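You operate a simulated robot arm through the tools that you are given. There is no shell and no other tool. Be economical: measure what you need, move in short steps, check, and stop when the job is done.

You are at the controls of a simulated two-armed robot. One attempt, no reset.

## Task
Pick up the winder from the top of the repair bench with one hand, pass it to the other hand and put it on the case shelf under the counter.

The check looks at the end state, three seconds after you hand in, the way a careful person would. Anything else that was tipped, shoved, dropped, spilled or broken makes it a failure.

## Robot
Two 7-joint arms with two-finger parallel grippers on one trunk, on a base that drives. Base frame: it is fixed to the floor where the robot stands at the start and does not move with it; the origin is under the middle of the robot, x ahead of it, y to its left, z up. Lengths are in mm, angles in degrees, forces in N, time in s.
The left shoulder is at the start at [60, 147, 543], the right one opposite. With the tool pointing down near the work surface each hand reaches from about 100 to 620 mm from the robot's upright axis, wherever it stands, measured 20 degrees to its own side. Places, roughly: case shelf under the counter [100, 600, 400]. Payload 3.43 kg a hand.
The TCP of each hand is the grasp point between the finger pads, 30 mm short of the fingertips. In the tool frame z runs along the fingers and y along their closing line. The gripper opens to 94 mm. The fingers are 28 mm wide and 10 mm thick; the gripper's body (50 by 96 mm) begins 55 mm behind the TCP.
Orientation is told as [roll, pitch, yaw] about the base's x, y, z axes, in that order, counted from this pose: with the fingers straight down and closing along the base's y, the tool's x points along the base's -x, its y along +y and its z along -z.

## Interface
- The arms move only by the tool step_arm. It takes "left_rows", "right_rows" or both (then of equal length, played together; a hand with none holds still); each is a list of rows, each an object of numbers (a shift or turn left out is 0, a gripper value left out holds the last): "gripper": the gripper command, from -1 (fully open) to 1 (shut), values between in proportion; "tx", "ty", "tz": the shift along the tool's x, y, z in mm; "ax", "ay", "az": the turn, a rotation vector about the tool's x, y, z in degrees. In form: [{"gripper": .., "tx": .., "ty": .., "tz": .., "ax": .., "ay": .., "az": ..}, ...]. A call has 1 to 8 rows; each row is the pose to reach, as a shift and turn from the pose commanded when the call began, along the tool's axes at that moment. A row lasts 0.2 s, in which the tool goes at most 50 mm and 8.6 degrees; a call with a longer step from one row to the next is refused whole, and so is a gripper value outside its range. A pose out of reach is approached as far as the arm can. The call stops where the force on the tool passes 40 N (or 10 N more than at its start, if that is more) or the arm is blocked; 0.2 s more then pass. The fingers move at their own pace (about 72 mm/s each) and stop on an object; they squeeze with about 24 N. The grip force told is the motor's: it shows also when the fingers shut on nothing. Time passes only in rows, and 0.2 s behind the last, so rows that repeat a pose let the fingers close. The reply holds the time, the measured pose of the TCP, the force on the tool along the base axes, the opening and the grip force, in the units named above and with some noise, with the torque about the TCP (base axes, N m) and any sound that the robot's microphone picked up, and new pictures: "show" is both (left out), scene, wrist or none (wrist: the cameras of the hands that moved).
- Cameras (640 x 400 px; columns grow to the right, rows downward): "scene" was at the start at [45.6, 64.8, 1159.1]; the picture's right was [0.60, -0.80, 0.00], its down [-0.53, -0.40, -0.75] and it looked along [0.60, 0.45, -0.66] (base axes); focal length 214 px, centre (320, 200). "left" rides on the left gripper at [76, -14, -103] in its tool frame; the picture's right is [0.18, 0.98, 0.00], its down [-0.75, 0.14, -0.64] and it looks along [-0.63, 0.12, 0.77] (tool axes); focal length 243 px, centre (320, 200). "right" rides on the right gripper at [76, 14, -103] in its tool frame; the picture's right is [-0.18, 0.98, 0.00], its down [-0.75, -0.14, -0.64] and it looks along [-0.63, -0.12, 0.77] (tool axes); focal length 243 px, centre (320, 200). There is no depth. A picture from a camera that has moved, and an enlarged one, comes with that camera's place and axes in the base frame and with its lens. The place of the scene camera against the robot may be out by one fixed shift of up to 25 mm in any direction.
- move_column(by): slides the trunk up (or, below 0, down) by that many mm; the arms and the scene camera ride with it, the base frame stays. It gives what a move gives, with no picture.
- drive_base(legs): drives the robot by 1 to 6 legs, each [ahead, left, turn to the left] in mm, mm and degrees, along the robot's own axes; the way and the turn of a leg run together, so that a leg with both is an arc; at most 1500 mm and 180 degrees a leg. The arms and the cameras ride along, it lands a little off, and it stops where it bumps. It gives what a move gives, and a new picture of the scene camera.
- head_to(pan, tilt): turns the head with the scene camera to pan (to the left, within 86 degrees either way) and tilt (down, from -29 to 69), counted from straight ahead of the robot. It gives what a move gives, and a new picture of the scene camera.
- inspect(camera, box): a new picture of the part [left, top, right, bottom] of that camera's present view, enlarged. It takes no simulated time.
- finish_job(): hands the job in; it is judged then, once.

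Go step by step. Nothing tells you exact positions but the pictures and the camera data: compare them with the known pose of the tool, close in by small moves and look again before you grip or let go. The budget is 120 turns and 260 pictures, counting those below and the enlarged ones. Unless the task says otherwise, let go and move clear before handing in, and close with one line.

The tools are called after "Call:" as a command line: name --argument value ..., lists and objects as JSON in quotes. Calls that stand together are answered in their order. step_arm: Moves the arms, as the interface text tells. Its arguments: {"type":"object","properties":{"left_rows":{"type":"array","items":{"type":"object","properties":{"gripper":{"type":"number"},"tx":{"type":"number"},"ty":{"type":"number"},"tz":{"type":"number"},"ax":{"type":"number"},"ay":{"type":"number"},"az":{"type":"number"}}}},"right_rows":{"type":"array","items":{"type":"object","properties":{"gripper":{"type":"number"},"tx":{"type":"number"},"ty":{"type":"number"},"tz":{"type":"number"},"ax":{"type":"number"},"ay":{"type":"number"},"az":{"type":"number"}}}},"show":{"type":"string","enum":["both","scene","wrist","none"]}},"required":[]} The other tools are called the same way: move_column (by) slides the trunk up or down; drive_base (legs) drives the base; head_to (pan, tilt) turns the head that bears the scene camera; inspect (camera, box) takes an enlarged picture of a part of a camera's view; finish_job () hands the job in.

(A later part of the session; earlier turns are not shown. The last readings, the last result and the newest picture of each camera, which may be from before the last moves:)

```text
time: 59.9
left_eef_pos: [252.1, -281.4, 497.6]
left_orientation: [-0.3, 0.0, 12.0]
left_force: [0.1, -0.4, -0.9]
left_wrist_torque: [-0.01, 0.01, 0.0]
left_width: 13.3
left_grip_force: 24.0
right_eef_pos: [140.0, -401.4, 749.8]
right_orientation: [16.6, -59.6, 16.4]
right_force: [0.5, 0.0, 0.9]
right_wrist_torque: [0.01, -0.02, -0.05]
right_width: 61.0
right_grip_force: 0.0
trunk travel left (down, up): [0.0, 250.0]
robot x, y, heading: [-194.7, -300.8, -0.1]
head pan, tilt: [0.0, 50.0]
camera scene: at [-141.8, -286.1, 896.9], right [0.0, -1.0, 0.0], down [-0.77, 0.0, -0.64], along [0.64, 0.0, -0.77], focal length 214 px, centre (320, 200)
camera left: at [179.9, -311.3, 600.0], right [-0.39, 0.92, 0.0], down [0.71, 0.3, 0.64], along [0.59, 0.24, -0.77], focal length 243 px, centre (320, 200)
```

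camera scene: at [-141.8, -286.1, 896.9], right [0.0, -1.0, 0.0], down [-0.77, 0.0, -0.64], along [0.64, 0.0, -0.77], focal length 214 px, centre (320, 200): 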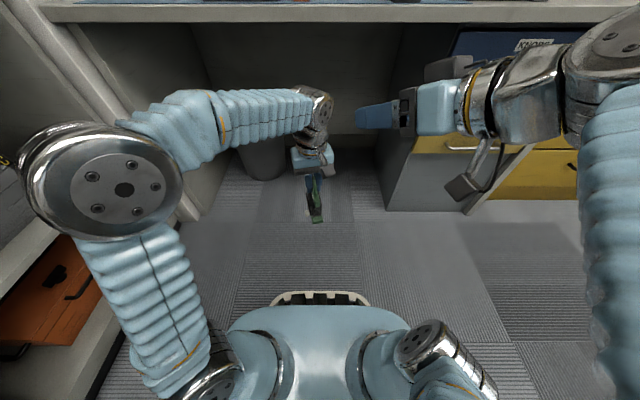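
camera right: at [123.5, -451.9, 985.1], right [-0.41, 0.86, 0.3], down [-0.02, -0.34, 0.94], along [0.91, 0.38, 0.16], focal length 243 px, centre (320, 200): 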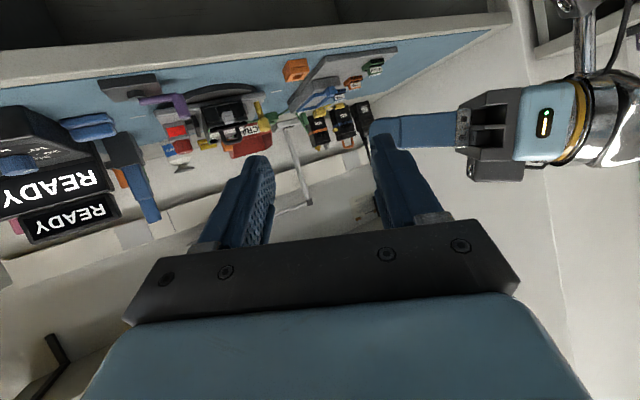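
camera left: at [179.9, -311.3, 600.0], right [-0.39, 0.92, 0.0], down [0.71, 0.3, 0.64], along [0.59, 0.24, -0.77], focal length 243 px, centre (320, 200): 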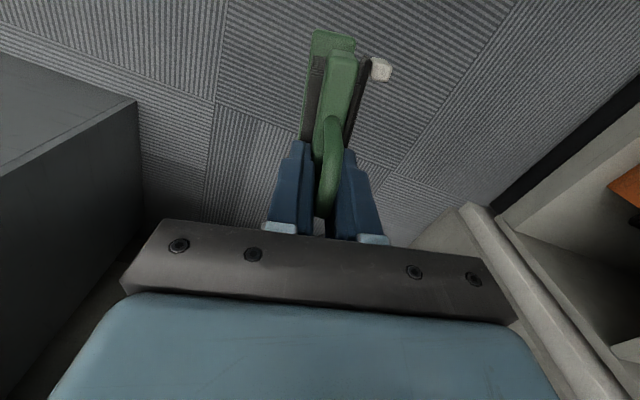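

The winder is steady at about (233, -285) with its bar near z 474. I'll move it out 90 mm for space and bring the right hand down and level behind it, aimed along the bar.

Call:
step_arm --left_rows '[{"tx": -6}, {"tx": -17}, {"tx": -30}, {"tx": -43}, {"tx": -56}, {"tx": -69}, {"tx": -81}, {"tx": -90}]' --right_rows '[{"tx": 25, "ty": 1, "tz": 16, "ax": 2.6, "ay": -2.6, "az": -0.2}, {"tx": 49, "ty": 2, "tz": 32, "ax": 5.2, "ay": -5.1, "az": -0.4}, {"tx": 74, "ty": 2, "tz": 47, "ax": 7.7, "ay": -7.7, "az": -0.6}, {"tx": 98, "ty": 3, "tz": 63, "ax": 10.3, "ay": -10.3, "az": -0.8}, {"tx": 123, "ty": 4, "tz": 79, "ax": 12.9, "ay": -12.8, "az": -0.9}, {"tx": 148, "ty": 5, "tz": 95, "ax": 15.5, "ay": -15.4, "az": -1.1}, {"tx": 172, "ty": 5, "tz": 110, "ax": 18, "ay": -18, "az": -1.3}, {"tx": 197, "ty": 6, "tz": 126, "ax": 20.6, "ay": -20.5, "az": -1.5}]'

```text
time: 61.1
left_eef_pos: [308.6, -269.4, 497.9]
left_orientation: [-0.3, -0.1, 12.1]
left_force: [0.3, 0.3, -1.2]
left_wrist_torque: [-0.01, -0.03, 0.0]
left_width: 13.5
left_grip_force: 24.0
right_eef_pos: [145.0, -380.9, 616.9]
right_orientation: [35.3, -67.9, -10.1]
right_force: [0.5, -0.1, -0.3]
right_wrist_torque: [0.0, -0.01, 0.0]
right_width: 61.1
right_grip_force: 0.0
right hand out of reach, approached as far as the arm can: row 5, 6
trunk travel left (down, up): [0.0, 250.0]
robot x, y, heading: [-196.7, -299.9, 0.1]
head pan, tilt: [0.0, 50.0]
stopped in row 6 (right hand): the arm was blocked; the commanded pose is now the measured one
camera scene: at [-141.8, -286.1, 896.9], right [0.0, -1.0, 0.0], down [-0.77, 0.0, -0.64], along [0.64, 0.0, -0.77], focal length 214 px, centre (320, 200)
camera right: at [25.0, -407.0, 580.1], right [-0.31, 0.87, 0.38], down [-0.21, -0.46, 0.86], along [0.93, 0.18, 0.33], focal length 243 px, centre (320, 200)
camera left: at [236.4, -299.0, 599.4], right [-0.39, 0.92, -0.01], down [0.71, 0.3, 0.64], along [0.59, 0.24, -0.77], focal length 243 px, centre (320, 200)
```

scene: 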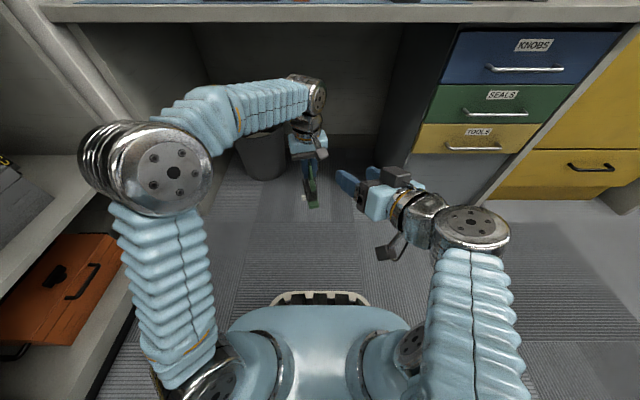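
right: 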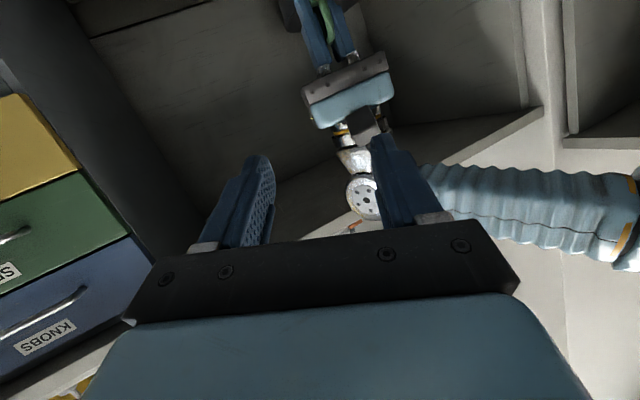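
left: 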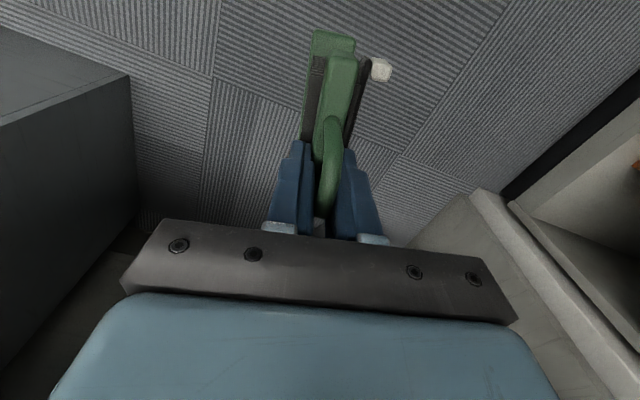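

The right arm ran into its joint limits pointing straight ahead so close in. A diagonal meeting suits it better, so I'll turn the winder slowly to 45° and aim the right hand 45° left behind it.

Call:
step_arm --left_rows '[{"tx": -1, "ty": -3, "az": -3}, {"tx": -3, "ty": -7, "az": -7}, {"tx": -5, "ty": -12, "az": -11.5}, {"tx": -7, "ty": -17, "az": -16}, {"tx": -9, "ty": -22, "az": -21}, {"tx": -11, "ty": -27, "az": -25.5}, {"tx": -13, "ty": -31, "az": -30}, {"tx": -14, "ty": -34.7, "az": -33}]' --right_rows '[{"tx": 10, "ty": -10.3, "tz": 10, "ax": -2.2, "ay": -0.5, "az": -2.2}, {"tx": 20, "ty": -20.7, "tz": 20, "ax": -4.4, "ay": -1, "az": -4.4}, {"tx": 30, "ty": -31, "tz": 30, "ax": -6.6, "ay": -1.5, "az": -6.6}, {"tx": 40, "ty": -41, "tz": 40, "ax": -8.8, "ay": -2, "az": -8.8}, {"tx": 50, "ty": -52, "tz": 50, "ax": -11.1, "ay": -2.4, "az": -11.1}, {"tx": 60, "ty": -62, "tz": 60, "ax": -13.3, "ay": -2.9, "az": -13.3}, {"tx": 70, "ty": -72, "tz": 70, "ax": -15.5, "ay": -3.4, "az": -15.5}, {"tx": 80, "ty": -83, "tz": 80, "ax": -17.7, "ay": -3.9, "az": -17.7}]'

```text
time: 62.9
left_eef_pos: [329.7, -300.3, 497.3]
left_orientation: [-0.3, 0.1, 45.2]
left_force: [0.9, -0.3, -0.6]
left_wrist_torque: [0.02, -0.03, -0.02]
left_width: 13.5
left_grip_force: 24.0
right_eef_pos: [235.2, -419.2, 509.4]
right_orientation: [-1.4, -77.9, 46.4]
right_force: [0.0, 0.2, 0.8]
right_wrist_torque: [-0.03, 0.02, -0.06]
right_width: 61.1
right_grip_force: 0.0
right hand out of reach, approached as far as the arm can: row 1, 2, 3, 4, 5, 6, 7, 8
trunk travel left (down, up): [0.0, 250.0]
robot x, y, heading: [-197.7, -299.1, -0.0]
head pan, tilt: [0.0, 50.0]
camera scene: at [-141.9, -286.0, 896.9], right [0.0, -1.0, 0.0], down [-0.77, 0.0, -0.64], along [0.64, 0.0, -0.77], focal length 214 px, centre (320, 200)
camera right: at [144.0, -491.4, 455.4], right [-0.67, 0.72, 0.18], down [-0.24, -0.43, 0.87], along [0.71, 0.54, 0.46], focal length 243 px, centre (320, 200)
camera left: at [285.3, -364.5, 600.2], right [-0.83, 0.56, -0.01], down [0.43, 0.64, 0.64], along [0.36, 0.53, -0.77], focal length 243 px, centre (320, 200)
```

scene: 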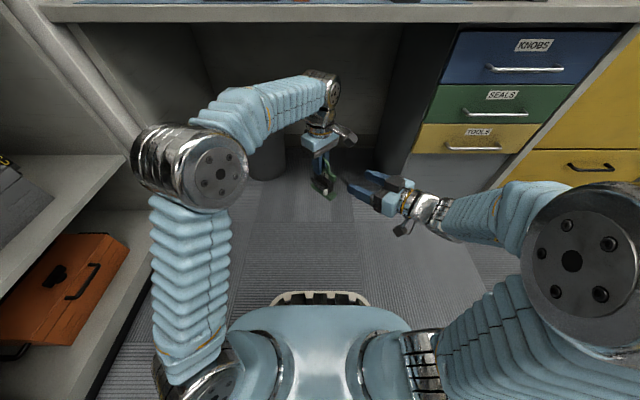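
right: 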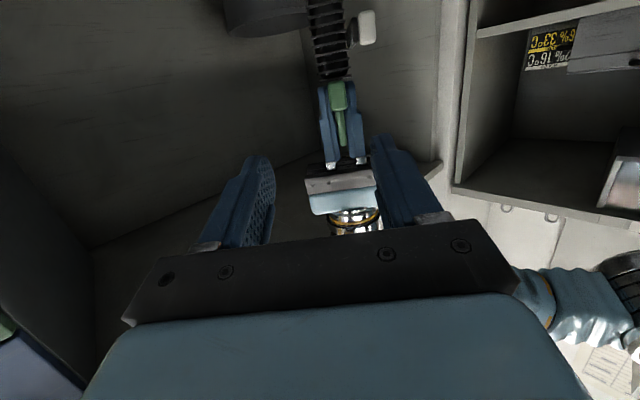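
left: 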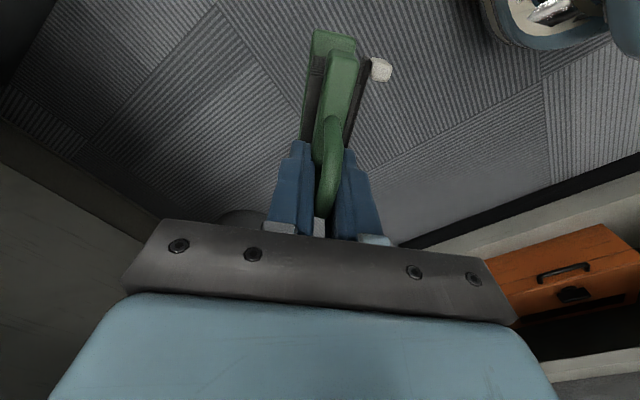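

Both hands now face each other on the diagonal, and the wrist view puts the bar's end just where I expect it. I'll move the right hand halfway in and check its pose.

Call:
step_arm --right_rows '[{"tx": 2, "tz": 13}, {"tx": 4, "ty": -0.5, "tz": 26}, {"tx": 6, "ty": -1, "tz": 39}, {"tx": 7.4, "ty": -1.2, "tz": 51.9}, {"tx": 7.4, "ty": -1.2, "tz": 51.9}]' --show "wrist"

```text
time: 64.1
left_eef_pos: [328.7, -301.1, 497.8]
left_orientation: [-0.3, 0.1, 45.1]
left_force: [0.7, -0.4, -1.1]
left_wrist_torque: [0.07, -0.03, 0.01]
left_width: 13.4
left_grip_force: 24.1
right_eef_pos: [271.4, -384.9, 491.8]
right_orientation: [-1.3, -78.0, 46.1]
right_force: [0.4, 0.1, -0.4]
right_wrist_torque: [-0.02, -0.03, 0.01]
right_width: 60.8
right_grip_force: 0.1
trunk travel left (down, up): [0.0, 250.0]
robot x, y, heading: [-199.9, -298.5, 0.1]
head pan, tilt: [0.0, 50.0]
camera right: at [180.2, -457.2, 438.1], right [-0.67, 0.73, 0.18], down [-0.24, -0.43, 0.87], along [0.71, 0.54, 0.46], focal length 243 px, centre (320, 200)
```

right: 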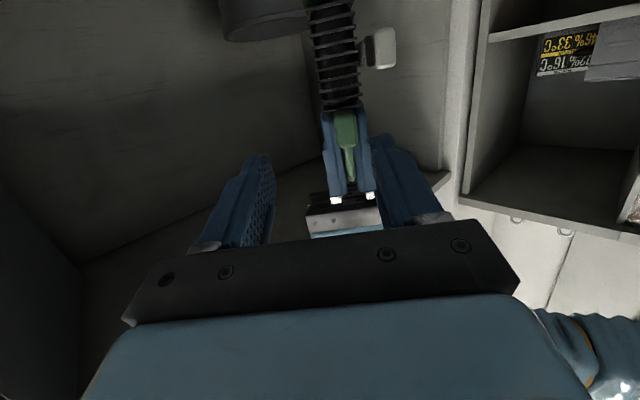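

The bar end is about 17 mm off to the left of the right hand's centreline. I'll shift sideways first, then slide forward so the pads straddle the near half of the bar.

Call:
step_arm --right_rows '[{"ty": 8}, {"ty": 15.8}, {"ty": 15.8, "tz": 12}, {"ty": 15.8, "tz": 24}, {"ty": 15.8, "tz": 36}, {"ty": 15.8, "tz": 48}, {"ty": 15.8, "tz": 48}]'

Call:
inspect --camera "right" --box '[220, 60, 440, 260]'

Call:
inspect --camera "scene" --box '[280, 110, 424, 230]'

Call:
inspect --camera "left" --box '[200, 0, 440, 240]'

```text
time: 65.7
left_eef_pos: [330.2, -299.9, 497.8]
left_orientation: [-0.3, 0.1, 45.2]
left_force: [0.1, 0.3, -1.4]
left_wrist_torque: [0.01, -0.01, 0.0]
left_width: 13.5
left_grip_force: 24.0
right_eef_pos: [293.9, -342.5, 482.0]
right_orientation: [-1.1, -78.0, 46.0]
right_force: [-1.1, 1.1, -0.1]
right_wrist_torque: [0.01, 0.0, 0.01]
right_width: 61.4
right_grip_force: 0.0
trunk travel left (down, up): [0.0, 250.0]
robot x, y, heading: [-201.3, -302.2, -0.2]
head pan, tilt: [0.0, 50.0]
camera scene: at [-141.7, -286.1, 896.9], right [0.0, -1.0, 0.0], down [-0.77, 0.0, -0.64], along [0.64, 0.0, -0.77], focal length 214 px, centre (320, 200)
camera right: at [202.8, -414.0, 428.4], right [-0.67, 0.72, 0.18], down [-0.24, -0.43, 0.87], along [0.71, 0.54, 0.46], focal length 243 px, centre (320, 200)
```

scene: 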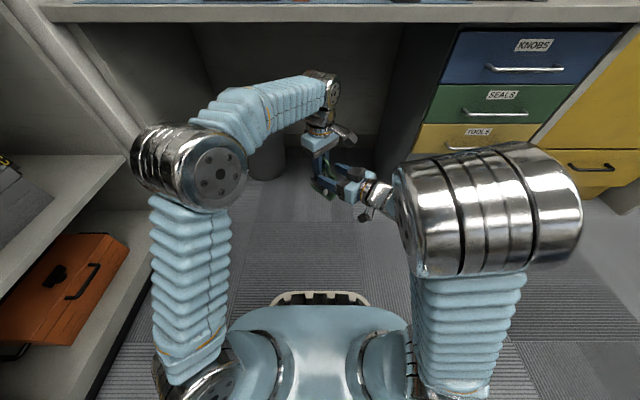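
right: 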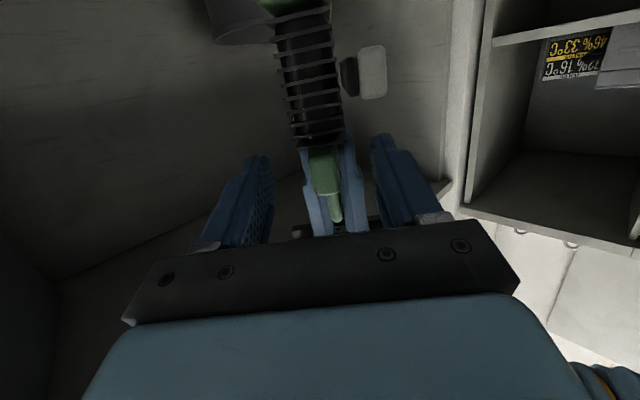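

```text
2.00 times, centred on (330, 160) of right
camera zoom: at [202.8, -414.0, 428.4], right [-0.67, 0.72, 0.18], down [-0.24, -0.43, 0.87], along [0.71, 0.54, 0.46], focal length 485 px, centre (300, 280)
```

zoom: 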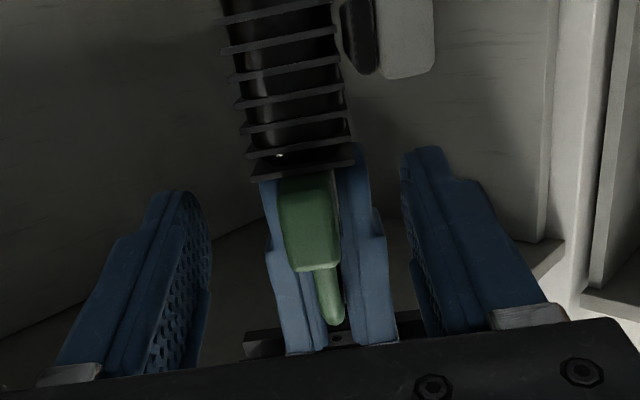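

```text
3.33 times, centred on (352, 170) of scene
camera zoom: at [-141.7, -286.1, 896.9], right [0.0, -1.0, 0.0], down [-0.77, 0.0, -0.64], along [0.64, 0.0, -0.77], focal length 715 px, centre (213, 300)
```

zoom: 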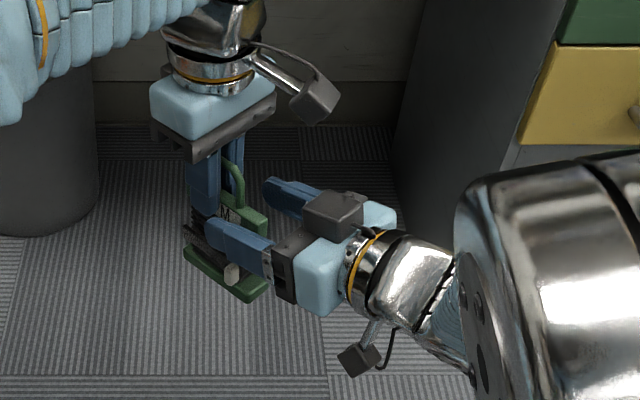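

```text
1.67 times, centred on (320, 120) of left
camera zoom: at [285.4, -364.4, 600.1], right [-0.83, 0.56, 0.0], down [0.43, 0.64, 0.64], along [0.36, 0.53, -0.77], focal length 404 px, centre (320, 333)
```

zoom: 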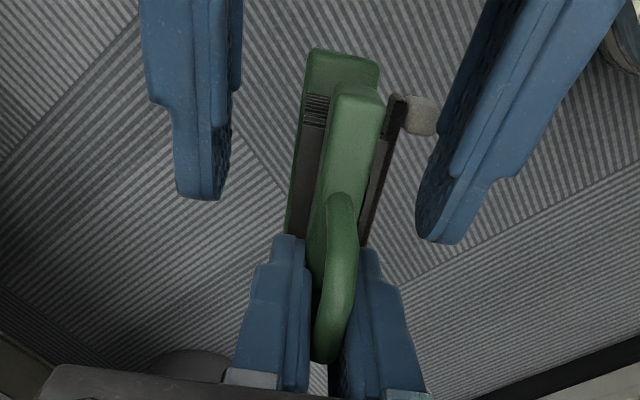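

The right fingers straddle the near half of the bar, clear of the left fingers. I'll close the right gripper gradually.

Call:
step_arm --right_rows '[{"gripper": 0.3}, {"gripper": 0.5}, {"gripper": 0.6}, {"gripper": 0.7}, {"gripper": 0.8}, {"gripper": 1}, {"gripper": 1}, {"gripper": 1}]' --show "wrist"

Call:
inspect --camera "left" --box '[200, 0, 440, 240]'

```text
time: 67.5
left_eef_pos: [330.5, -303.1, 498.8]
left_orientation: [-0.6, 0.0, 45.1]
left_force: [28.1, -16.8, -1.0]
left_wrist_torque: [-0.73, -0.83, 0.69]
left_width: 14.1
left_grip_force: 24.3
right_eef_pos: [293.3, -340.3, 481.5]
right_orientation: [-1.0, -77.9, 46.0]
right_force: [-28.4, 17.4, 0.5]
right_wrist_torque: [0.48, 0.33, 1.04]
right_width: 25.3
right_grip_force: 24.2
trunk travel left (down, up): [0.0, 250.0]
robot x, y, heading: [-195.0, -300.3, 0.0]
head pan, tilt: [0.0, 50.0]
camera right: at [202.2, -413.5, 428.1], right [-0.67, 0.72, 0.18], down [-0.24, -0.43, 0.87], along [0.71, 0.54, 0.46], focal length 243 px, centre (320, 200)
```

right: 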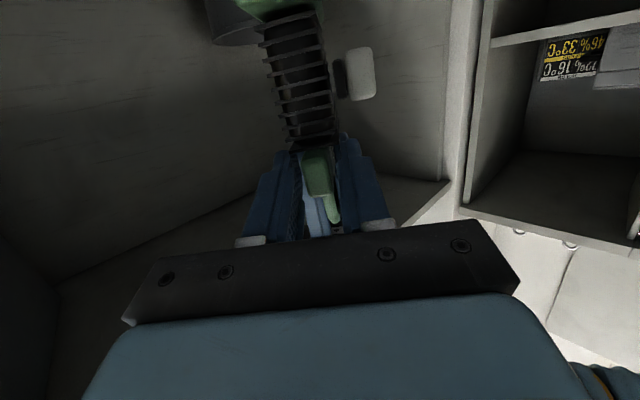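

```text
1.67 times, centred on (320, 120) of left
camera zoom: at [285.8, -364.8, 600.4], right [-0.83, 0.56, -0.01], down [0.43, 0.64, 0.64], along [0.37, 0.52, -0.77], focal length 404 px, centre (320, 333)
```

zoom: 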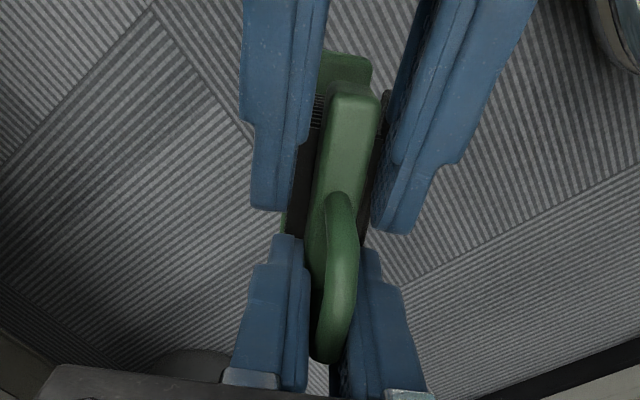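

The fingers aren't centred: one pad pushes on the bar at 25 mm opening with some side force. I'll reopen a little, shift about 5 mm toward that side and close again.

Call:
step_arm --right_rows '[{"gripper": 0.3}, {"gripper": 0.2}, {"gripper": 0.2, "ty": 3}, {"gripper": 0.2, "ty": 5}, {"gripper": 0.2, "ty": 5}]' --show "none"

Call:
inspect --camera "left" --box '[200, 0, 440, 240]'

Call:
inspect --camera "right" --box '[220, 60, 440, 260]'

```text
time: 68.7
left_eef_pos: [329.0, -301.2, 497.5]
left_orientation: [-0.3, 0.1, 45.1]
left_force: [0.4, 0.1, -1.6]
left_wrist_torque: [0.0, -0.02, 0.04]
left_width: 13.3
left_grip_force: 24.0
right_eef_pos: [290.3, -337.9, 483.0]
right_orientation: [-1.1, -78.0, 46.0]
right_force: [0.0, -0.8, -0.1]
right_wrist_torque: [0.0, -0.01, -0.02]
right_width: 37.8
right_grip_force: 0.1
trunk travel left (down, up): [0.0, 250.0]
robot x, y, heading: [-196.1, -300.6, 0.2]
head pan, tilt: [0.0, 50.0]
```

```text
1.67 times, centred on (320, 120) of left
camera zoom: at [285.4, -364.4, 600.0], right [-0.83, 0.56, 0.0], down [0.43, 0.64, 0.64], along [0.36, 0.53, -0.77], focal length 404 px, centre (320, 333)
```

zoom: 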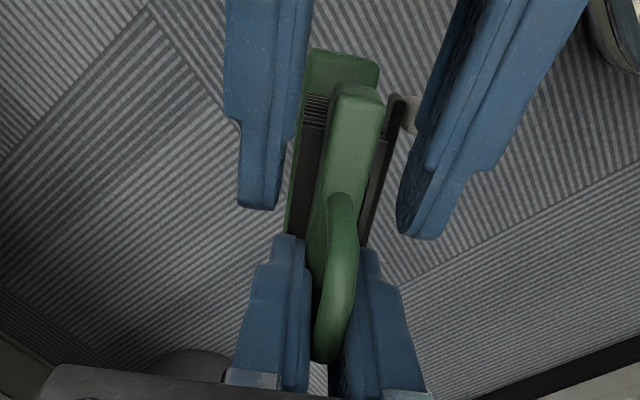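

```text
2.00 times, centred on (330, 160) of right
camera zoom: at [199.0, -410.5, 428.6], right [-0.67, 0.73, 0.18], down [-0.24, -0.43, 0.87], along [0.71, 0.54, 0.46], focal length 485 px, centre (300, 280)
```

zoom: 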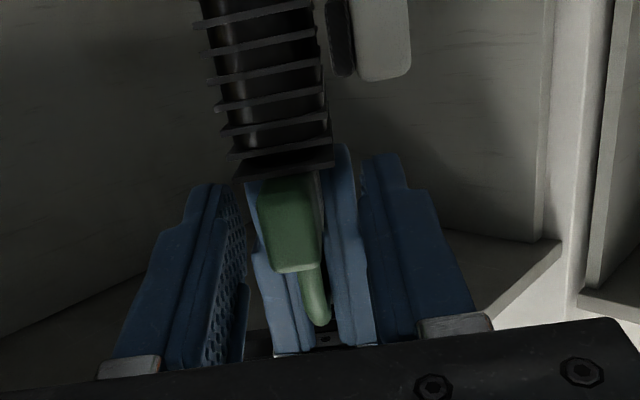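

Now it's centred. The 25 mm stop was probably the top spool disc, so the right fingers sit slightly too low. I'll raise the right hand 6.5 mm and close again.

Call:
step_arm --right_rows '[{"tx": -3.2, "tz": -0.7}, {"tx": -6.4, "tz": -1.4}, {"tx": -6.4, "tz": -1.4, "gripper": 0.5}, {"tx": -6.4, "tz": -1.4, "gripper": 0.6}, {"tx": -6.4, "tz": -1.4, "gripper": 0.7}, {"tx": -6.4, "tz": -1.4, "gripper": 1}, {"tx": -6.4, "tz": -1.4, "gripper": 1}, {"tx": -6.4, "tz": -1.4, "gripper": 1}]' --show "wrist"

Call:
inspect --camera "left" --box '[200, 0, 440, 240]'

```text
time: 70.5
left_eef_pos: [329.6, -299.5, 498.0]
left_orientation: [-0.2, 0.1, 45.0]
left_force: [-9.6, 7.3, -1.6]
left_wrist_torque: [0.1, 0.22, -0.59]
left_width: 13.5
left_grip_force: 24.0
right_eef_pos: [290.4, -338.9, 487.6]
right_orientation: [-1.2, -78.0, 45.8]
right_force: [9.6, -6.9, 0.3]
right_wrist_torque: [-0.03, -0.15, -0.05]
right_width: 17.7
right_grip_force: 24.0
trunk travel left (down, up): [0.0, 250.0]
robot x, y, heading: [-198.3, -303.8, 0.3]
head pan, tilt: [0.0, 50.0]
camera right: at [199.2, -410.5, 434.9], right [-0.67, 0.73, 0.18], down [-0.24, -0.43, 0.87], along [0.71, 0.54, 0.46], focal length 243 px, centre (320, 200)
```

right: 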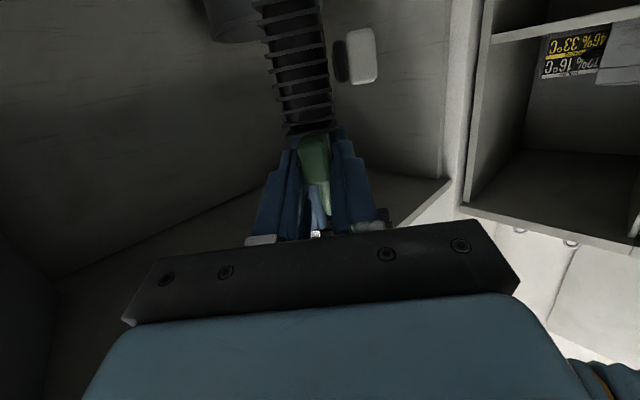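

```text
1.67 times, centred on (320, 120) of left
camera zoom: at [285.3, -364.3, 600.0], right [-0.83, 0.56, 0.0], down [0.43, 0.64, 0.64], along [0.36, 0.53, -0.77], focal length 404 px, centre (320, 333)
```

zoom: 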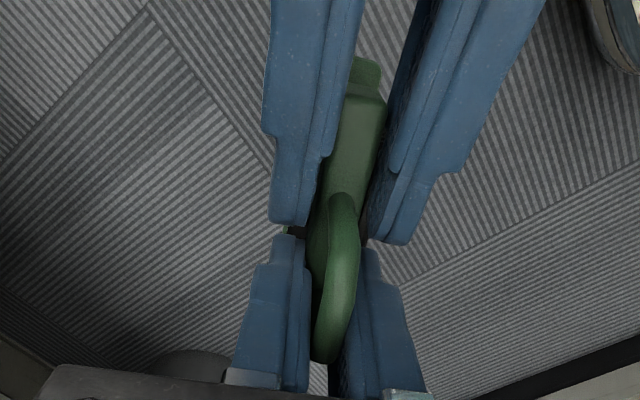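

The right gripper holds at 17.7 mm with a mild side load. I'll relax that by 1.5 mm and tug gently along the bar to test the grip before letting go with the left.

Call:
step_arm --right_rows '[{"ty": -1}, {"ty": -1.8}, {"ty": -1.8}]' --show "none"

Call:
step_arm --right_rows '[{"tx": -1}, {"tx": -2}, {"tx": -2}]' --show "none"

Call:
inspect --camera "left" --box '[200, 0, 440, 240]'

Call:
inspect --camera "right" --box '[240, 80, 400, 260]'

```text
time: 71.3
left_eef_pos: [329.6, -301.4, 497.3]
left_orientation: [-0.3, 0.1, 45.1]
left_force: [-3.6, 0.7, -2.1]
left_wrist_torque: [0.05, 0.03, -0.24]
left_width: 13.7
left_grip_force: 24.0
right_eef_pos: [291.2, -338.8, 489.9]
right_orientation: [-1.2, -78.0, 46.1]
right_force: [3.8, -0.5, -0.5]
right_wrist_torque: [-0.02, -0.02, 0.05]
right_width: 18.0
right_grip_force: 23.9
trunk travel left (down, up): [0.0, 250.0]
robot x, y, heading: [-198.5, -299.4, -0.2]
head pan, tilt: [0.0, 50.0]
```

```text
time: 72.1
left_eef_pos: [329.5, -301.1, 498.1]
left_orientation: [-0.4, 0.0, 45.1]
left_force: [0.5, 0.4, 9.9]
left_wrist_torque: [-0.29, 0.27, -0.03]
left_width: 13.4
left_grip_force: 23.8
right_eef_pos: [289.6, -338.8, 488.8]
right_orientation: [-1.1, -77.8, 45.9]
right_force: [-1.1, -0.1, -10.2]
right_wrist_torque: [-0.12, 0.16, 0.04]
right_width: 18.0
right_grip_force: 23.7
trunk travel left (down, up): [0.0, 250.0]
robot x, y, heading: [-194.5, -300.6, 0.0]
head pan, tilt: [0.0, 50.0]
```

```text
1.67 times, centred on (320, 120) of left
camera zoom: at [285.6, -364.4, 600.8], right [-0.83, 0.56, -0.01], down [0.43, 0.64, 0.64], along [0.37, 0.53, -0.77], focal length 404 px, centre (320, 333)
```

zoom: 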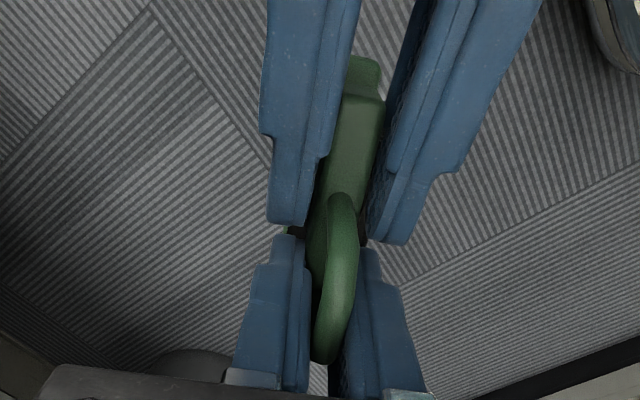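

```text
2.22 times, centred on (320, 170) of right
camera zoom: at [200.3, -411.5, 436.3], right [-0.67, 0.72, 0.18], down [-0.24, -0.43, 0.87], along [0.71, 0.54, 0.46], focal length 539 px, centre (320, 267)
```

zoom: 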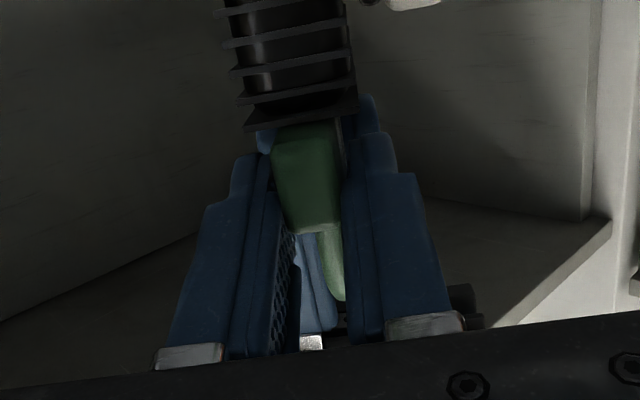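

The grip takes a 10 N pull without slipping. I'll relax the tug and open the left hand.

Call:
step_arm --right_rows '[{"tx": 1}, {"tx": 1.8}, {"tx": 1.8}]' --show "none"

Call:
step_arm --left_rows '[{"gripper": 0.5}, {"gripper": 0.2}, {"gripper": 0}, {"gripper": 0}]' --show "wrist"

Call:
inspect --camera "right" --box '[240, 0, 480, 260]'

```text
time: 72.9
left_eef_pos: [328.5, -301.1, 495.9]
left_orientation: [-0.2, -0.1, 45.1]
left_force: [6.5, 1.9, 1.7]
left_wrist_torque: [0.06, -0.19, 0.21]
left_width: 13.5
left_grip_force: 24.4
right_eef_pos: [291.9, -339.1, 488.8]
right_orientation: [-1.1, -78.0, 45.9]
right_force: [-6.9, 0.5, -2.9]
right_wrist_torque: [-0.21, 0.27, 0.03]
right_width: 17.8
right_grip_force: 23.4
trunk travel left (down, up): [0.0, 250.0]
robot x, y, heading: [-196.5, -300.2, -0.2]
head pan, tilt: [0.0, 50.0]
```

```text
time: 73.9
left_eef_pos: [329.4, -301.2, 497.3]
left_orientation: [-0.3, 0.1, 45.2]
left_force: [0.0, -0.2, -0.3]
left_wrist_torque: [0.01, 0.01, 0.02]
left_width: 47.1
left_grip_force: 0.1
right_eef_pos: [291.9, -339.0, 489.0]
right_orientation: [-1.3, -77.9, 46.0]
right_force: [-0.3, -0.1, -0.2]
right_wrist_torque: [-0.05, 0.01, 0.0]
right_width: 17.7
right_grip_force: 24.2
trunk travel left (down, up): [0.0, 250.0]
robot x, y, heading: [-196.9, -302.0, 0.2]
head pan, tilt: [0.0, 50.0]
camera left: at [285.4, -364.4, 600.1], right [-0.83, 0.56, 0.0], down [0.43, 0.64, 0.64], along [0.36, 0.53, -0.77], focal length 243 px, centre (320, 200)
```

left: 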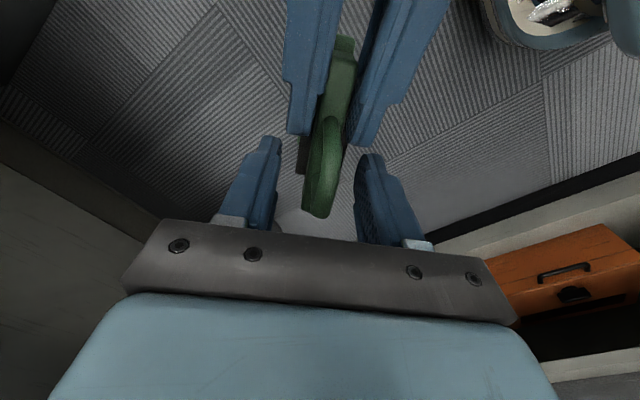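

```text
1.54 times, centred on (360, 130) of right
camera zoom: at [200.6, -411.3, 435.0], right [-0.67, 0.72, 0.18], down [-0.24, -0.43, 0.87], along [0.71, 0.54, 0.46], focal length 373 px, centre (258, 308)
```

zoom: 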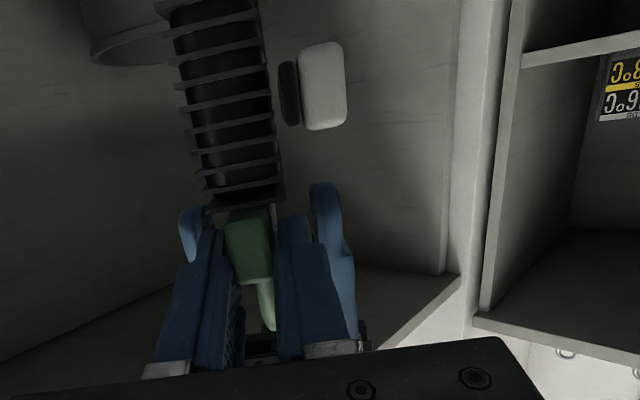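

The right hand has the winder on its own. I'll raise the left hand clear, then pull it back.

Call:
step_arm --left_rows '[{"tz": -15}, {"tz": -35}, {"tz": -60}, {"tz": -85}, {"tz": -110}, {"tz": -135}, {"tz": -160}]' --show "none"

Call:
head_to --pan 70 --tilt 40

Call:
inspect --camera "right" --box '[0, 0, 640, 400]'

```text
time: 75.5
left_eef_pos: [326.9, -301.8, 658.3]
left_orientation: [-0.2, 0.1, 45.0]
left_force: [-0.5, -0.6, -1.5]
left_wrist_torque: [-0.02, 0.04, 0.01]
left_width: 47.0
left_grip_force: 0.0
right_eef_pos: [292.4, -339.2, 489.2]
right_orientation: [-1.2, -78.1, 46.0]
right_force: [0.3, 0.5, 0.5]
right_wrist_torque: [-0.04, 0.03, 0.01]
right_width: 17.9
right_grip_force: 23.9
trunk travel left (down, up): [0.0, 250.0]
robot x, y, heading: [-198.7, -301.4, -0.1]
head pan, tilt: [0.0, 50.0]
```

```text
time: 76.9
left_eef_pos: [327.9, -301.9, 657.3]
left_orientation: [-0.3, 0.1, 45.1]
left_force: [0.7, -0.8, 0.9]
left_wrist_torque: [-0.03, -0.05, -0.01]
left_width: 46.9
left_grip_force: 0.1
right_eef_pos: [290.8, -339.4, 488.6]
right_orientation: [-1.2, -78.0, 45.9]
right_force: [-0.4, -0.3, 0.0]
right_wrist_torque: [-0.04, 0.05, 0.0]
right_width: 17.8
right_grip_force: 23.5
trunk travel left (down, up): [0.0, 250.0]
robot x, y, heading: [-197.6, -301.1, -0.1]
head pan, tilt: [70.0, 40.0]
camera scene: at [-189.6, -206.3, 911.1], right [0.94, -0.34, 0.0], down [-0.22, -0.6, -0.77], along [0.26, 0.72, -0.64], focal length 214 px, centre (320, 200)
```

scene: 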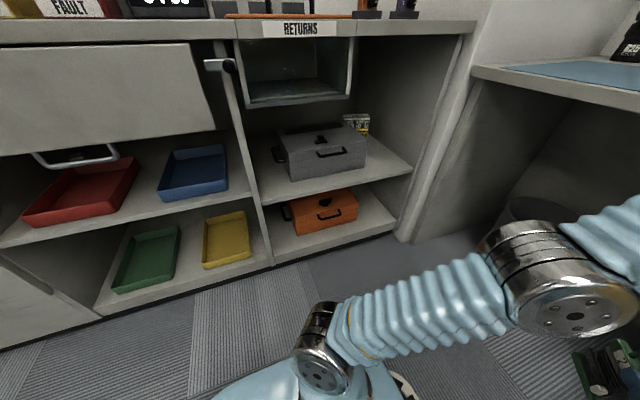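

```text
1.00 times, centred on (320, 200) of right (not enlarged: the box is as wide or as high as the picture)
camera zoom: at [200.6, -411.3, 435.0], right [-0.67, 0.72, 0.18], down [-0.24, -0.43, 0.87], along [0.71, 0.54, 0.46], focal length 243 px, centre (320, 200)
```

zoom: 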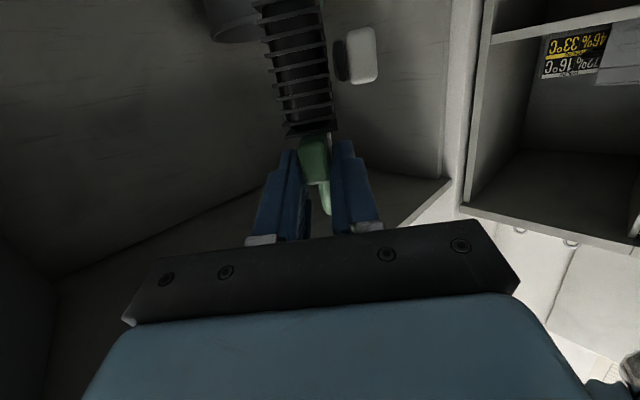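

The right hand holds the winder alone. The case shelf is the upper one with the grey case on it, from about x -196 to 478 with its front at y 420. There is a free spot to the right of the case, near x 400. I'll turn to face the counter.

Call:
drive_base --legs '[[0, 0, 45], [0, 0, 45]]'

Call:
head_to --pan -40 --tilt 35

Call:
inspect --camera "right" --box '[0, 0, 640, 400]'

```text
time: 81.5
left_eef_pos: [-198.4, 224.9, 658.4]
left_orientation: [-0.3, 0.1, 135.4]
left_force: [0.5, 0.3, -0.1]
left_wrist_torque: [0.0, 0.03, -0.01]
left_width: 47.0
left_grip_force: 0.2
right_eef_pos: [-160.3, 190.5, 488.6]
right_orientation: [-1.2, -78.0, 136.1]
right_force: [-0.8, -0.2, -0.4]
right_wrist_torque: [-0.03, -0.07, -0.01]
right_width: 17.9
right_grip_force: 24.0
trunk travel left (down, up): [0.0, 250.0]
robot x, y, heading: [-196.8, -302.1, 90.0]
head pan, tilt: [70.0, 40.0]
camera scene: at [-268.8, -287.2, 911.1], right [0.34, 0.94, 0.0], down [0.6, -0.22, -0.77], along [-0.72, 0.26, -0.64], focal length 214 px, centre (320, 200)
```

scene: 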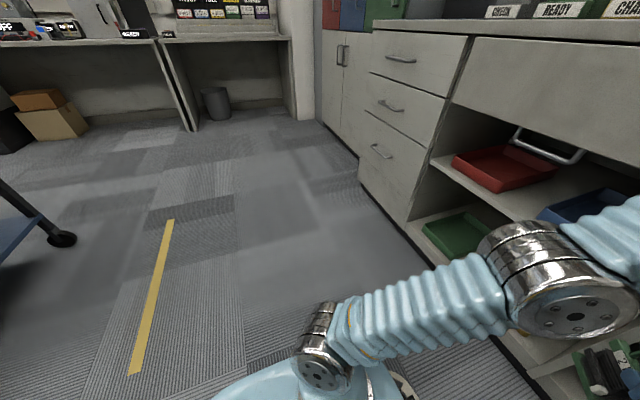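

```text
time: 83.3
left_eef_pos: [-198.4, 225.1, 658.4]
left_orientation: [-0.3, 0.1, 135.3]
left_force: [0.1, 0.4, 0.3]
left_wrist_torque: [-0.03, 0.0, -0.01]
left_width: 47.0
left_grip_force: 0.0
right_eef_pos: [-160.9, 189.4, 488.6]
right_orientation: [-1.2, -77.9, 136.2]
right_force: [0.8, -0.4, -0.6]
right_wrist_torque: [-0.03, -0.04, 0.02]
right_width: 17.6
right_grip_force: 23.8
trunk travel left (down, up): [0.0, 250.0]
robot x, y, heading: [-196.7, -301.0, 90.2]
head pan, tilt: [-40.0, 35.0]
camera scene: at [-132.5, -248.2, 918.6], right [0.77, -0.64, 0.0], down [-0.37, -0.44, -0.82], along [0.52, 0.63, -0.57], focal length 214 px, centre (320, 200)
```

scene: 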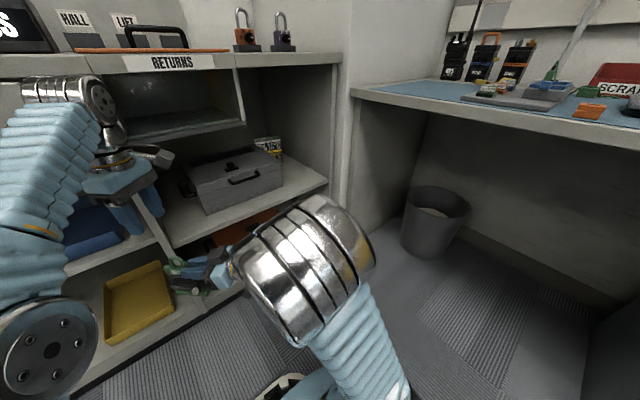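

```text
1.00 times, centred on (320, 200) of right (not enlarged: the box is as wide or as high as the picture)
camera zoom: at [-87.1, 96.6, 435.0], right [-0.72, -0.67, 0.18], down [0.43, -0.24, 0.87], along [-0.54, 0.71, 0.46], focal length 243 px, centre (320, 200)
```

zoom: 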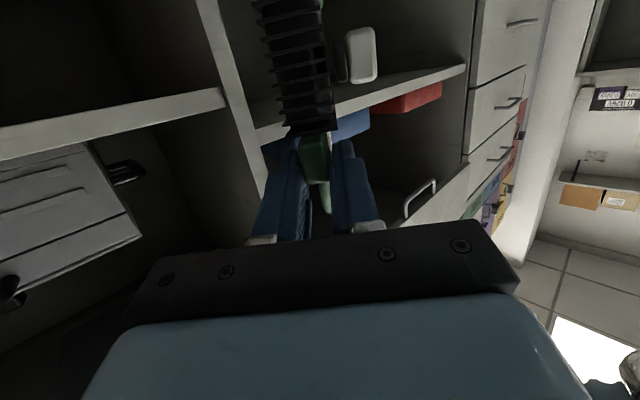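

The free spot right of the grey case is about x 310 to 455, with the shelf front at y about 405. I'll turn the right hand slowly to point straight at the counter, farther out on its own side.

Call:
step_arm --right_rows '[{"tx": 0.5, "ty": -8, "tz": -4, "ax": 1.8, "az": 0.4}, {"tx": 1.3, "ty": -21, "tz": -11, "ax": 4.8, "az": 1}, {"tx": 2.1, "ty": -35, "tz": -19, "ax": 8, "az": 1.7}, {"tx": 3, "ty": -49, "tz": -26, "ax": 11.2, "az": 2.4}, {"tx": 3.8, "ty": -63, "tz": -34, "ax": 14.4, "az": 3.1}, {"tx": 4.7, "ty": -77, "tz": -41, "ax": 17.6, "az": 3.8}, {"tx": 5.5, "ty": -90, "tz": -48, "ax": 20.6, "az": 4.4}, {"tx": 6, "ty": -98.6, "tz": -52.7, "ax": 22.5, "az": 4.8}]' --show "wrist"

```text
time: 85.2
left_eef_pos: [-198.1, 224.4, 657.7]
left_orientation: [-0.4, 0.1, 135.3]
left_force: [0.1, 0.2, 0.4]
left_wrist_torque: [0.01, -0.03, -0.01]
left_width: 47.1
left_grip_force: 0.2
right_eef_pos: [-52.8, 219.3, 493.5]
right_orientation: [-0.8, -78.1, 112.6]
right_force: [0.9, 0.0, -1.5]
right_wrist_torque: [-0.05, -0.01, -0.01]
right_width: 18.0
right_grip_force: 24.1
trunk travel left (down, up): [0.0, 250.0]
robot x, y, heading: [-197.1, -305.7, 90.3]
head pan, tilt: [-40.0, 35.0]
camera right: at [-21.7, 107.5, 439.5], right [-0.93, -0.33, 0.18], down [0.31, -0.39, 0.87], along [-0.22, 0.86, 0.46], focal length 243 px, centre (320, 200)
```

right: 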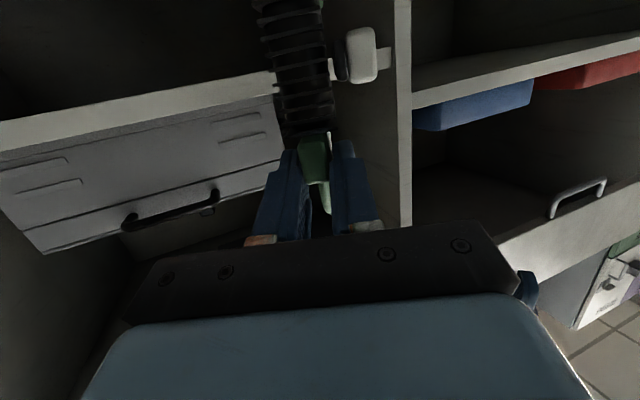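

The wrist camera shows the shelf front is nearer and higher than I assumed: front edge at y about 340, top at z about 447. The grey case spans roughly x -67 to 247, so the free spot centres near x 325. I'll raise the trunk by 100 before going nearer, then finish turning the hand.

Call:
move_column --by 100

Call:
step_arm --right_rows '[{"tx": 0.6, "ty": -8, "tz": -3, "ax": 1.8, "az": 0.4}, {"tx": 1.6, "ty": -21, "tz": -7, "ax": 4.8, "az": 1}, {"tx": 2.6, "ty": -35, "tz": -12, "ax": 8, "az": 1.7}, {"tx": 3.6, "ty": -49, "tz": -17, "ax": 11.2, "az": 2.4}, {"tx": 4.6, "ty": -63, "tz": -22, "ax": 14.4, "az": 3.1}, {"tx": 5.7, "ty": -77, "tz": -27, "ax": 17.6, "az": 3.8}, {"tx": 6.7, "ty": -90, "tz": -32, "ax": 20.6, "az": 4.4}, {"tx": 7.4, "ty": -100, "tz": -35, "ax": 22, "az": 4.7}]'

```text
time: 86.5
left_eef_pos: [-198.4, 225.3, 758.2]
left_orientation: [-0.3, 0.0, 135.3]
left_force: [0.0, 0.1, -0.1]
left_wrist_torque: [0.03, 0.0, -0.03]
left_width: 46.8
left_grip_force: 0.1
right_eef_pos: [-53.0, 220.4, 593.9]
right_orientation: [-1.0, -78.1, 113.0]
right_force: [0.0, 0.1, -1.2]
right_wrist_torque: [-0.07, -0.01, 0.03]
right_width: 17.8
right_grip_force: 24.2
trunk travel left (down, up): [-100.0, 150.0]
robot x, y, heading: [-200.0, -302.0, 89.7]
head pan, tilt: [-40.0, 35.0]
```

```text
time: 88.3
left_eef_pos: [-198.2, 223.6, 758.5]
left_orientation: [-0.3, 0.0, 135.4]
left_force: [-0.6, 0.5, 0.1]
left_wrist_torque: [0.0, 0.03, 0.02]
left_width: 47.0
left_grip_force: 0.1
right_eef_pos: [52.4, 223.8, 594.8]
right_orientation: [-0.7, -78.1, 90.2]
right_force: [-0.2, 0.4, -1.6]
right_wrist_torque: [-0.09, -0.01, 0.02]
right_width: 17.6
right_grip_force: 23.7
trunk travel left (down, up): [-100.0, 150.0]
robot x, y, heading: [-199.1, -302.0, 90.1]
head pan, tilt: [-40.0, 35.0]
camera scene: at [-132.5, -248.2, 1018.7], right [0.77, -0.64, 0.0], down [-0.37, -0.44, -0.82], along [0.52, 0.63, -0.57], focal length 214 px, centre (320, 200)
camera right: at [38.7, 108.2, 540.0], right [-0.98, 0.05, 0.18], down [0.13, -0.47, 0.87], along [0.12, 0.88, 0.46], focal length 243 px, centre (320, 200)
```

scene: 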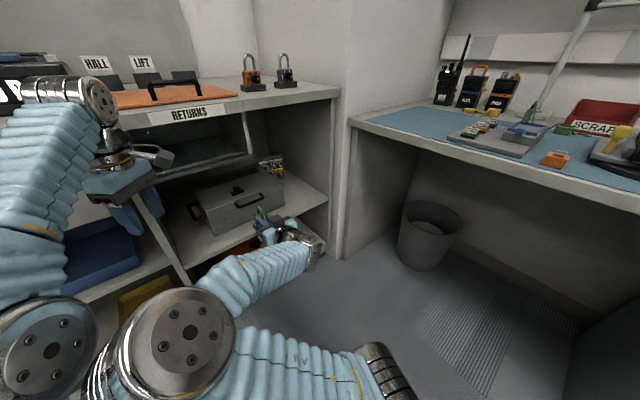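
right: 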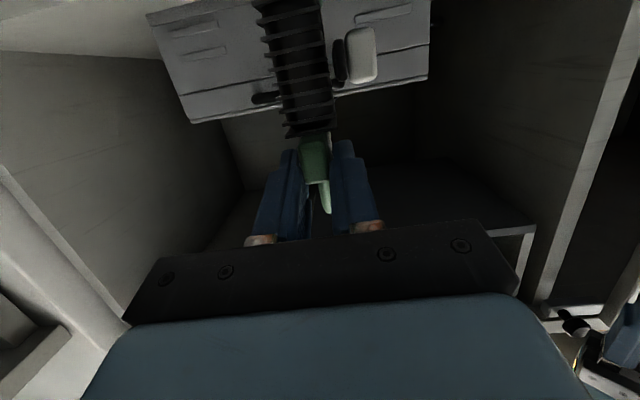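

The view into the compartment is clear. The winder hangs level, the free space is to the right of the case, and the side panel is near x 380 to 440. I'll strafe right about 265 mm to line up with that gap.

Call:
drive_base --legs '[[0, -265, 0]]'

Call:
inspect --camera "right" --box '[0, 0, 640, 400]'

```text
time: 90.2
left_eef_pos: [65.9, 225.8, 757.9]
left_orientation: [-0.3, 0.2, 135.1]
left_force: [-0.9, 1.0, -0.3]
left_wrist_torque: [0.01, -0.01, 0.02]
left_width: 47.1
left_grip_force: 0.1
right_eef_pos: [316.9, 224.8, 593.9]
right_orientation: [-0.7, -78.1, 90.0]
right_force: [-0.2, -0.1, -1.5]
right_wrist_torque: [-0.05, 0.03, 0.02]
right_width: 17.8
right_grip_force: 24.0
trunk travel left (down, up): [-100.0, 150.0]
robot x, y, heading: [62.3, -301.8, 90.1]
head pan, tilt: [-40.0, 35.0]
camera scene: at [129.3, -247.8, 1018.6], right [0.77, -0.64, 0.0], down [-0.37, -0.44, -0.82], along [0.53, 0.63, -0.57], focal length 214 px, centre (320, 200)
```

scene: 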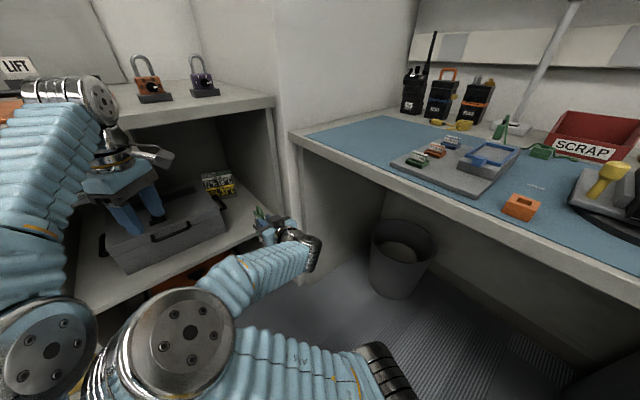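

```text
1.00 times, centred on (320, 200) of right (not enlarged: the box is as wide or as high as the picture)
camera zoom: at [301.7, 108.0, 540.0], right [-0.98, 0.05, 0.18], down [0.13, -0.48, 0.87], along [0.13, 0.88, 0.46], focal length 243 px, centre (320, 200)
```

zoom: 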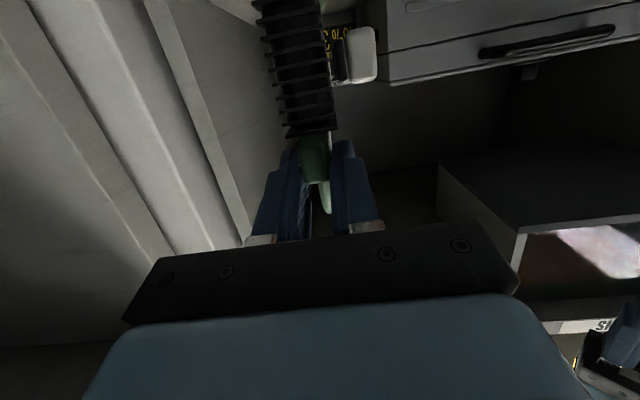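

I can see the gap now: case side at x about 250, panel at about 425, shelf front about y 330 to 340. I'll extend the right arm straight in, the winder still about 40 mm above the shelf.

Call:
step_arm --right_rows '[{"tx": -2, "ty": -2, "tz": 10}, {"tx": -6, "ty": -4, "tz": 28}, {"tx": -11, "ty": -7, "tz": 50}, {"tx": -16, "ty": -10, "tz": 74}, {"tx": -21, "ty": -12, "tz": 98}, {"tx": -26, "ty": -14, "tz": 122}, {"tx": -31, "ty": -15, "tz": 147}, {"tx": -35.8, "ty": -15, "tz": 168}]'

Call:
inspect --camera "scene" --box '[170, 140, 330, 260]'

```text
time: 92.0
left_eef_pos: [65.4, 224.5, 757.3]
left_orientation: [-0.3, 0.1, 135.1]
left_force: [-0.3, 0.5, 0.0]
left_wrist_torque: [0.0, 0.01, 0.02]
left_width: 47.0
left_grip_force: 0.1
right_eef_pos: [333.5, 395.6, 597.1]
right_orientation: [-0.6, -78.2, 89.9]
right_force: [-0.1, 0.0, -1.6]
right_wrist_torque: [-0.07, 0.01, -0.02]
right_width: 17.7
right_grip_force: 24.1
trunk travel left (down, up): [-100.0, 150.0]
robot x, y, heading: [64.3, -303.7, 89.9]
head pan, tilt: [-40.0, 35.0]
camera scene: at [129.3, -247.8, 1018.7], right [0.77, -0.64, 0.0], down [-0.37, -0.44, -0.82], along [0.53, 0.63, -0.57], focal length 214 px, centre (320, 200)
camera right: at [318.9, 279.1, 541.8], right [-0.98, 0.05, 0.18], down [0.13, -0.47, 0.87], along [0.13, 0.88, 0.46], focal length 243 px, centre (320, 200)
```

scene: 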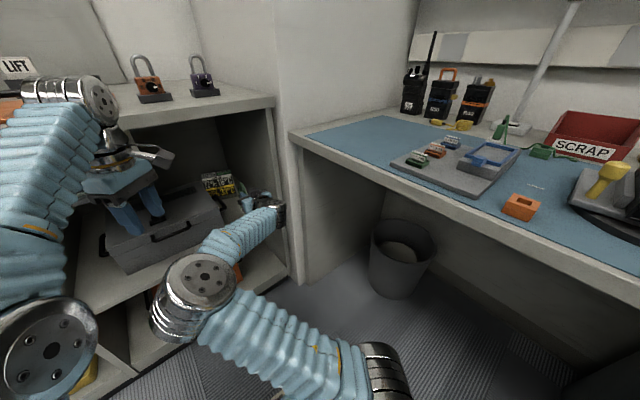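
right: 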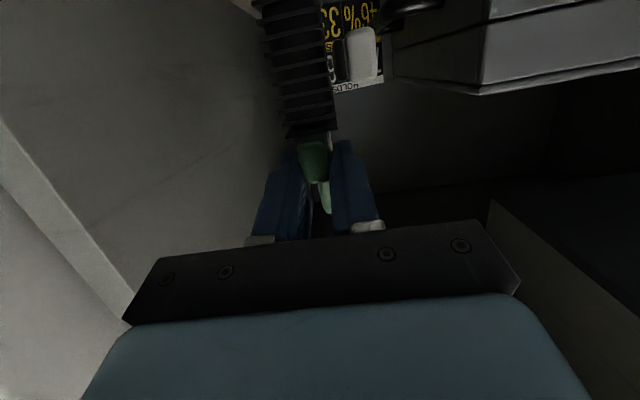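

```text
3.33 times, centred on (250, 200) of scene
camera zoom: at [129.3, -247.8, 1018.7], right [0.77, -0.64, 0.0], down [-0.37, -0.44, -0.82], along [0.53, 0.63, -0.57], focal length 715 px, centre (553, 200)
```

zoom: 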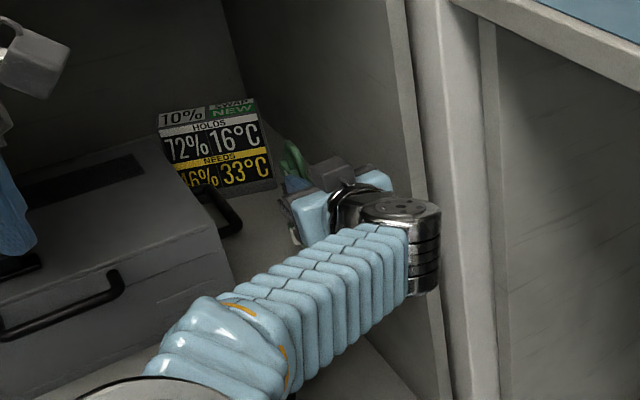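

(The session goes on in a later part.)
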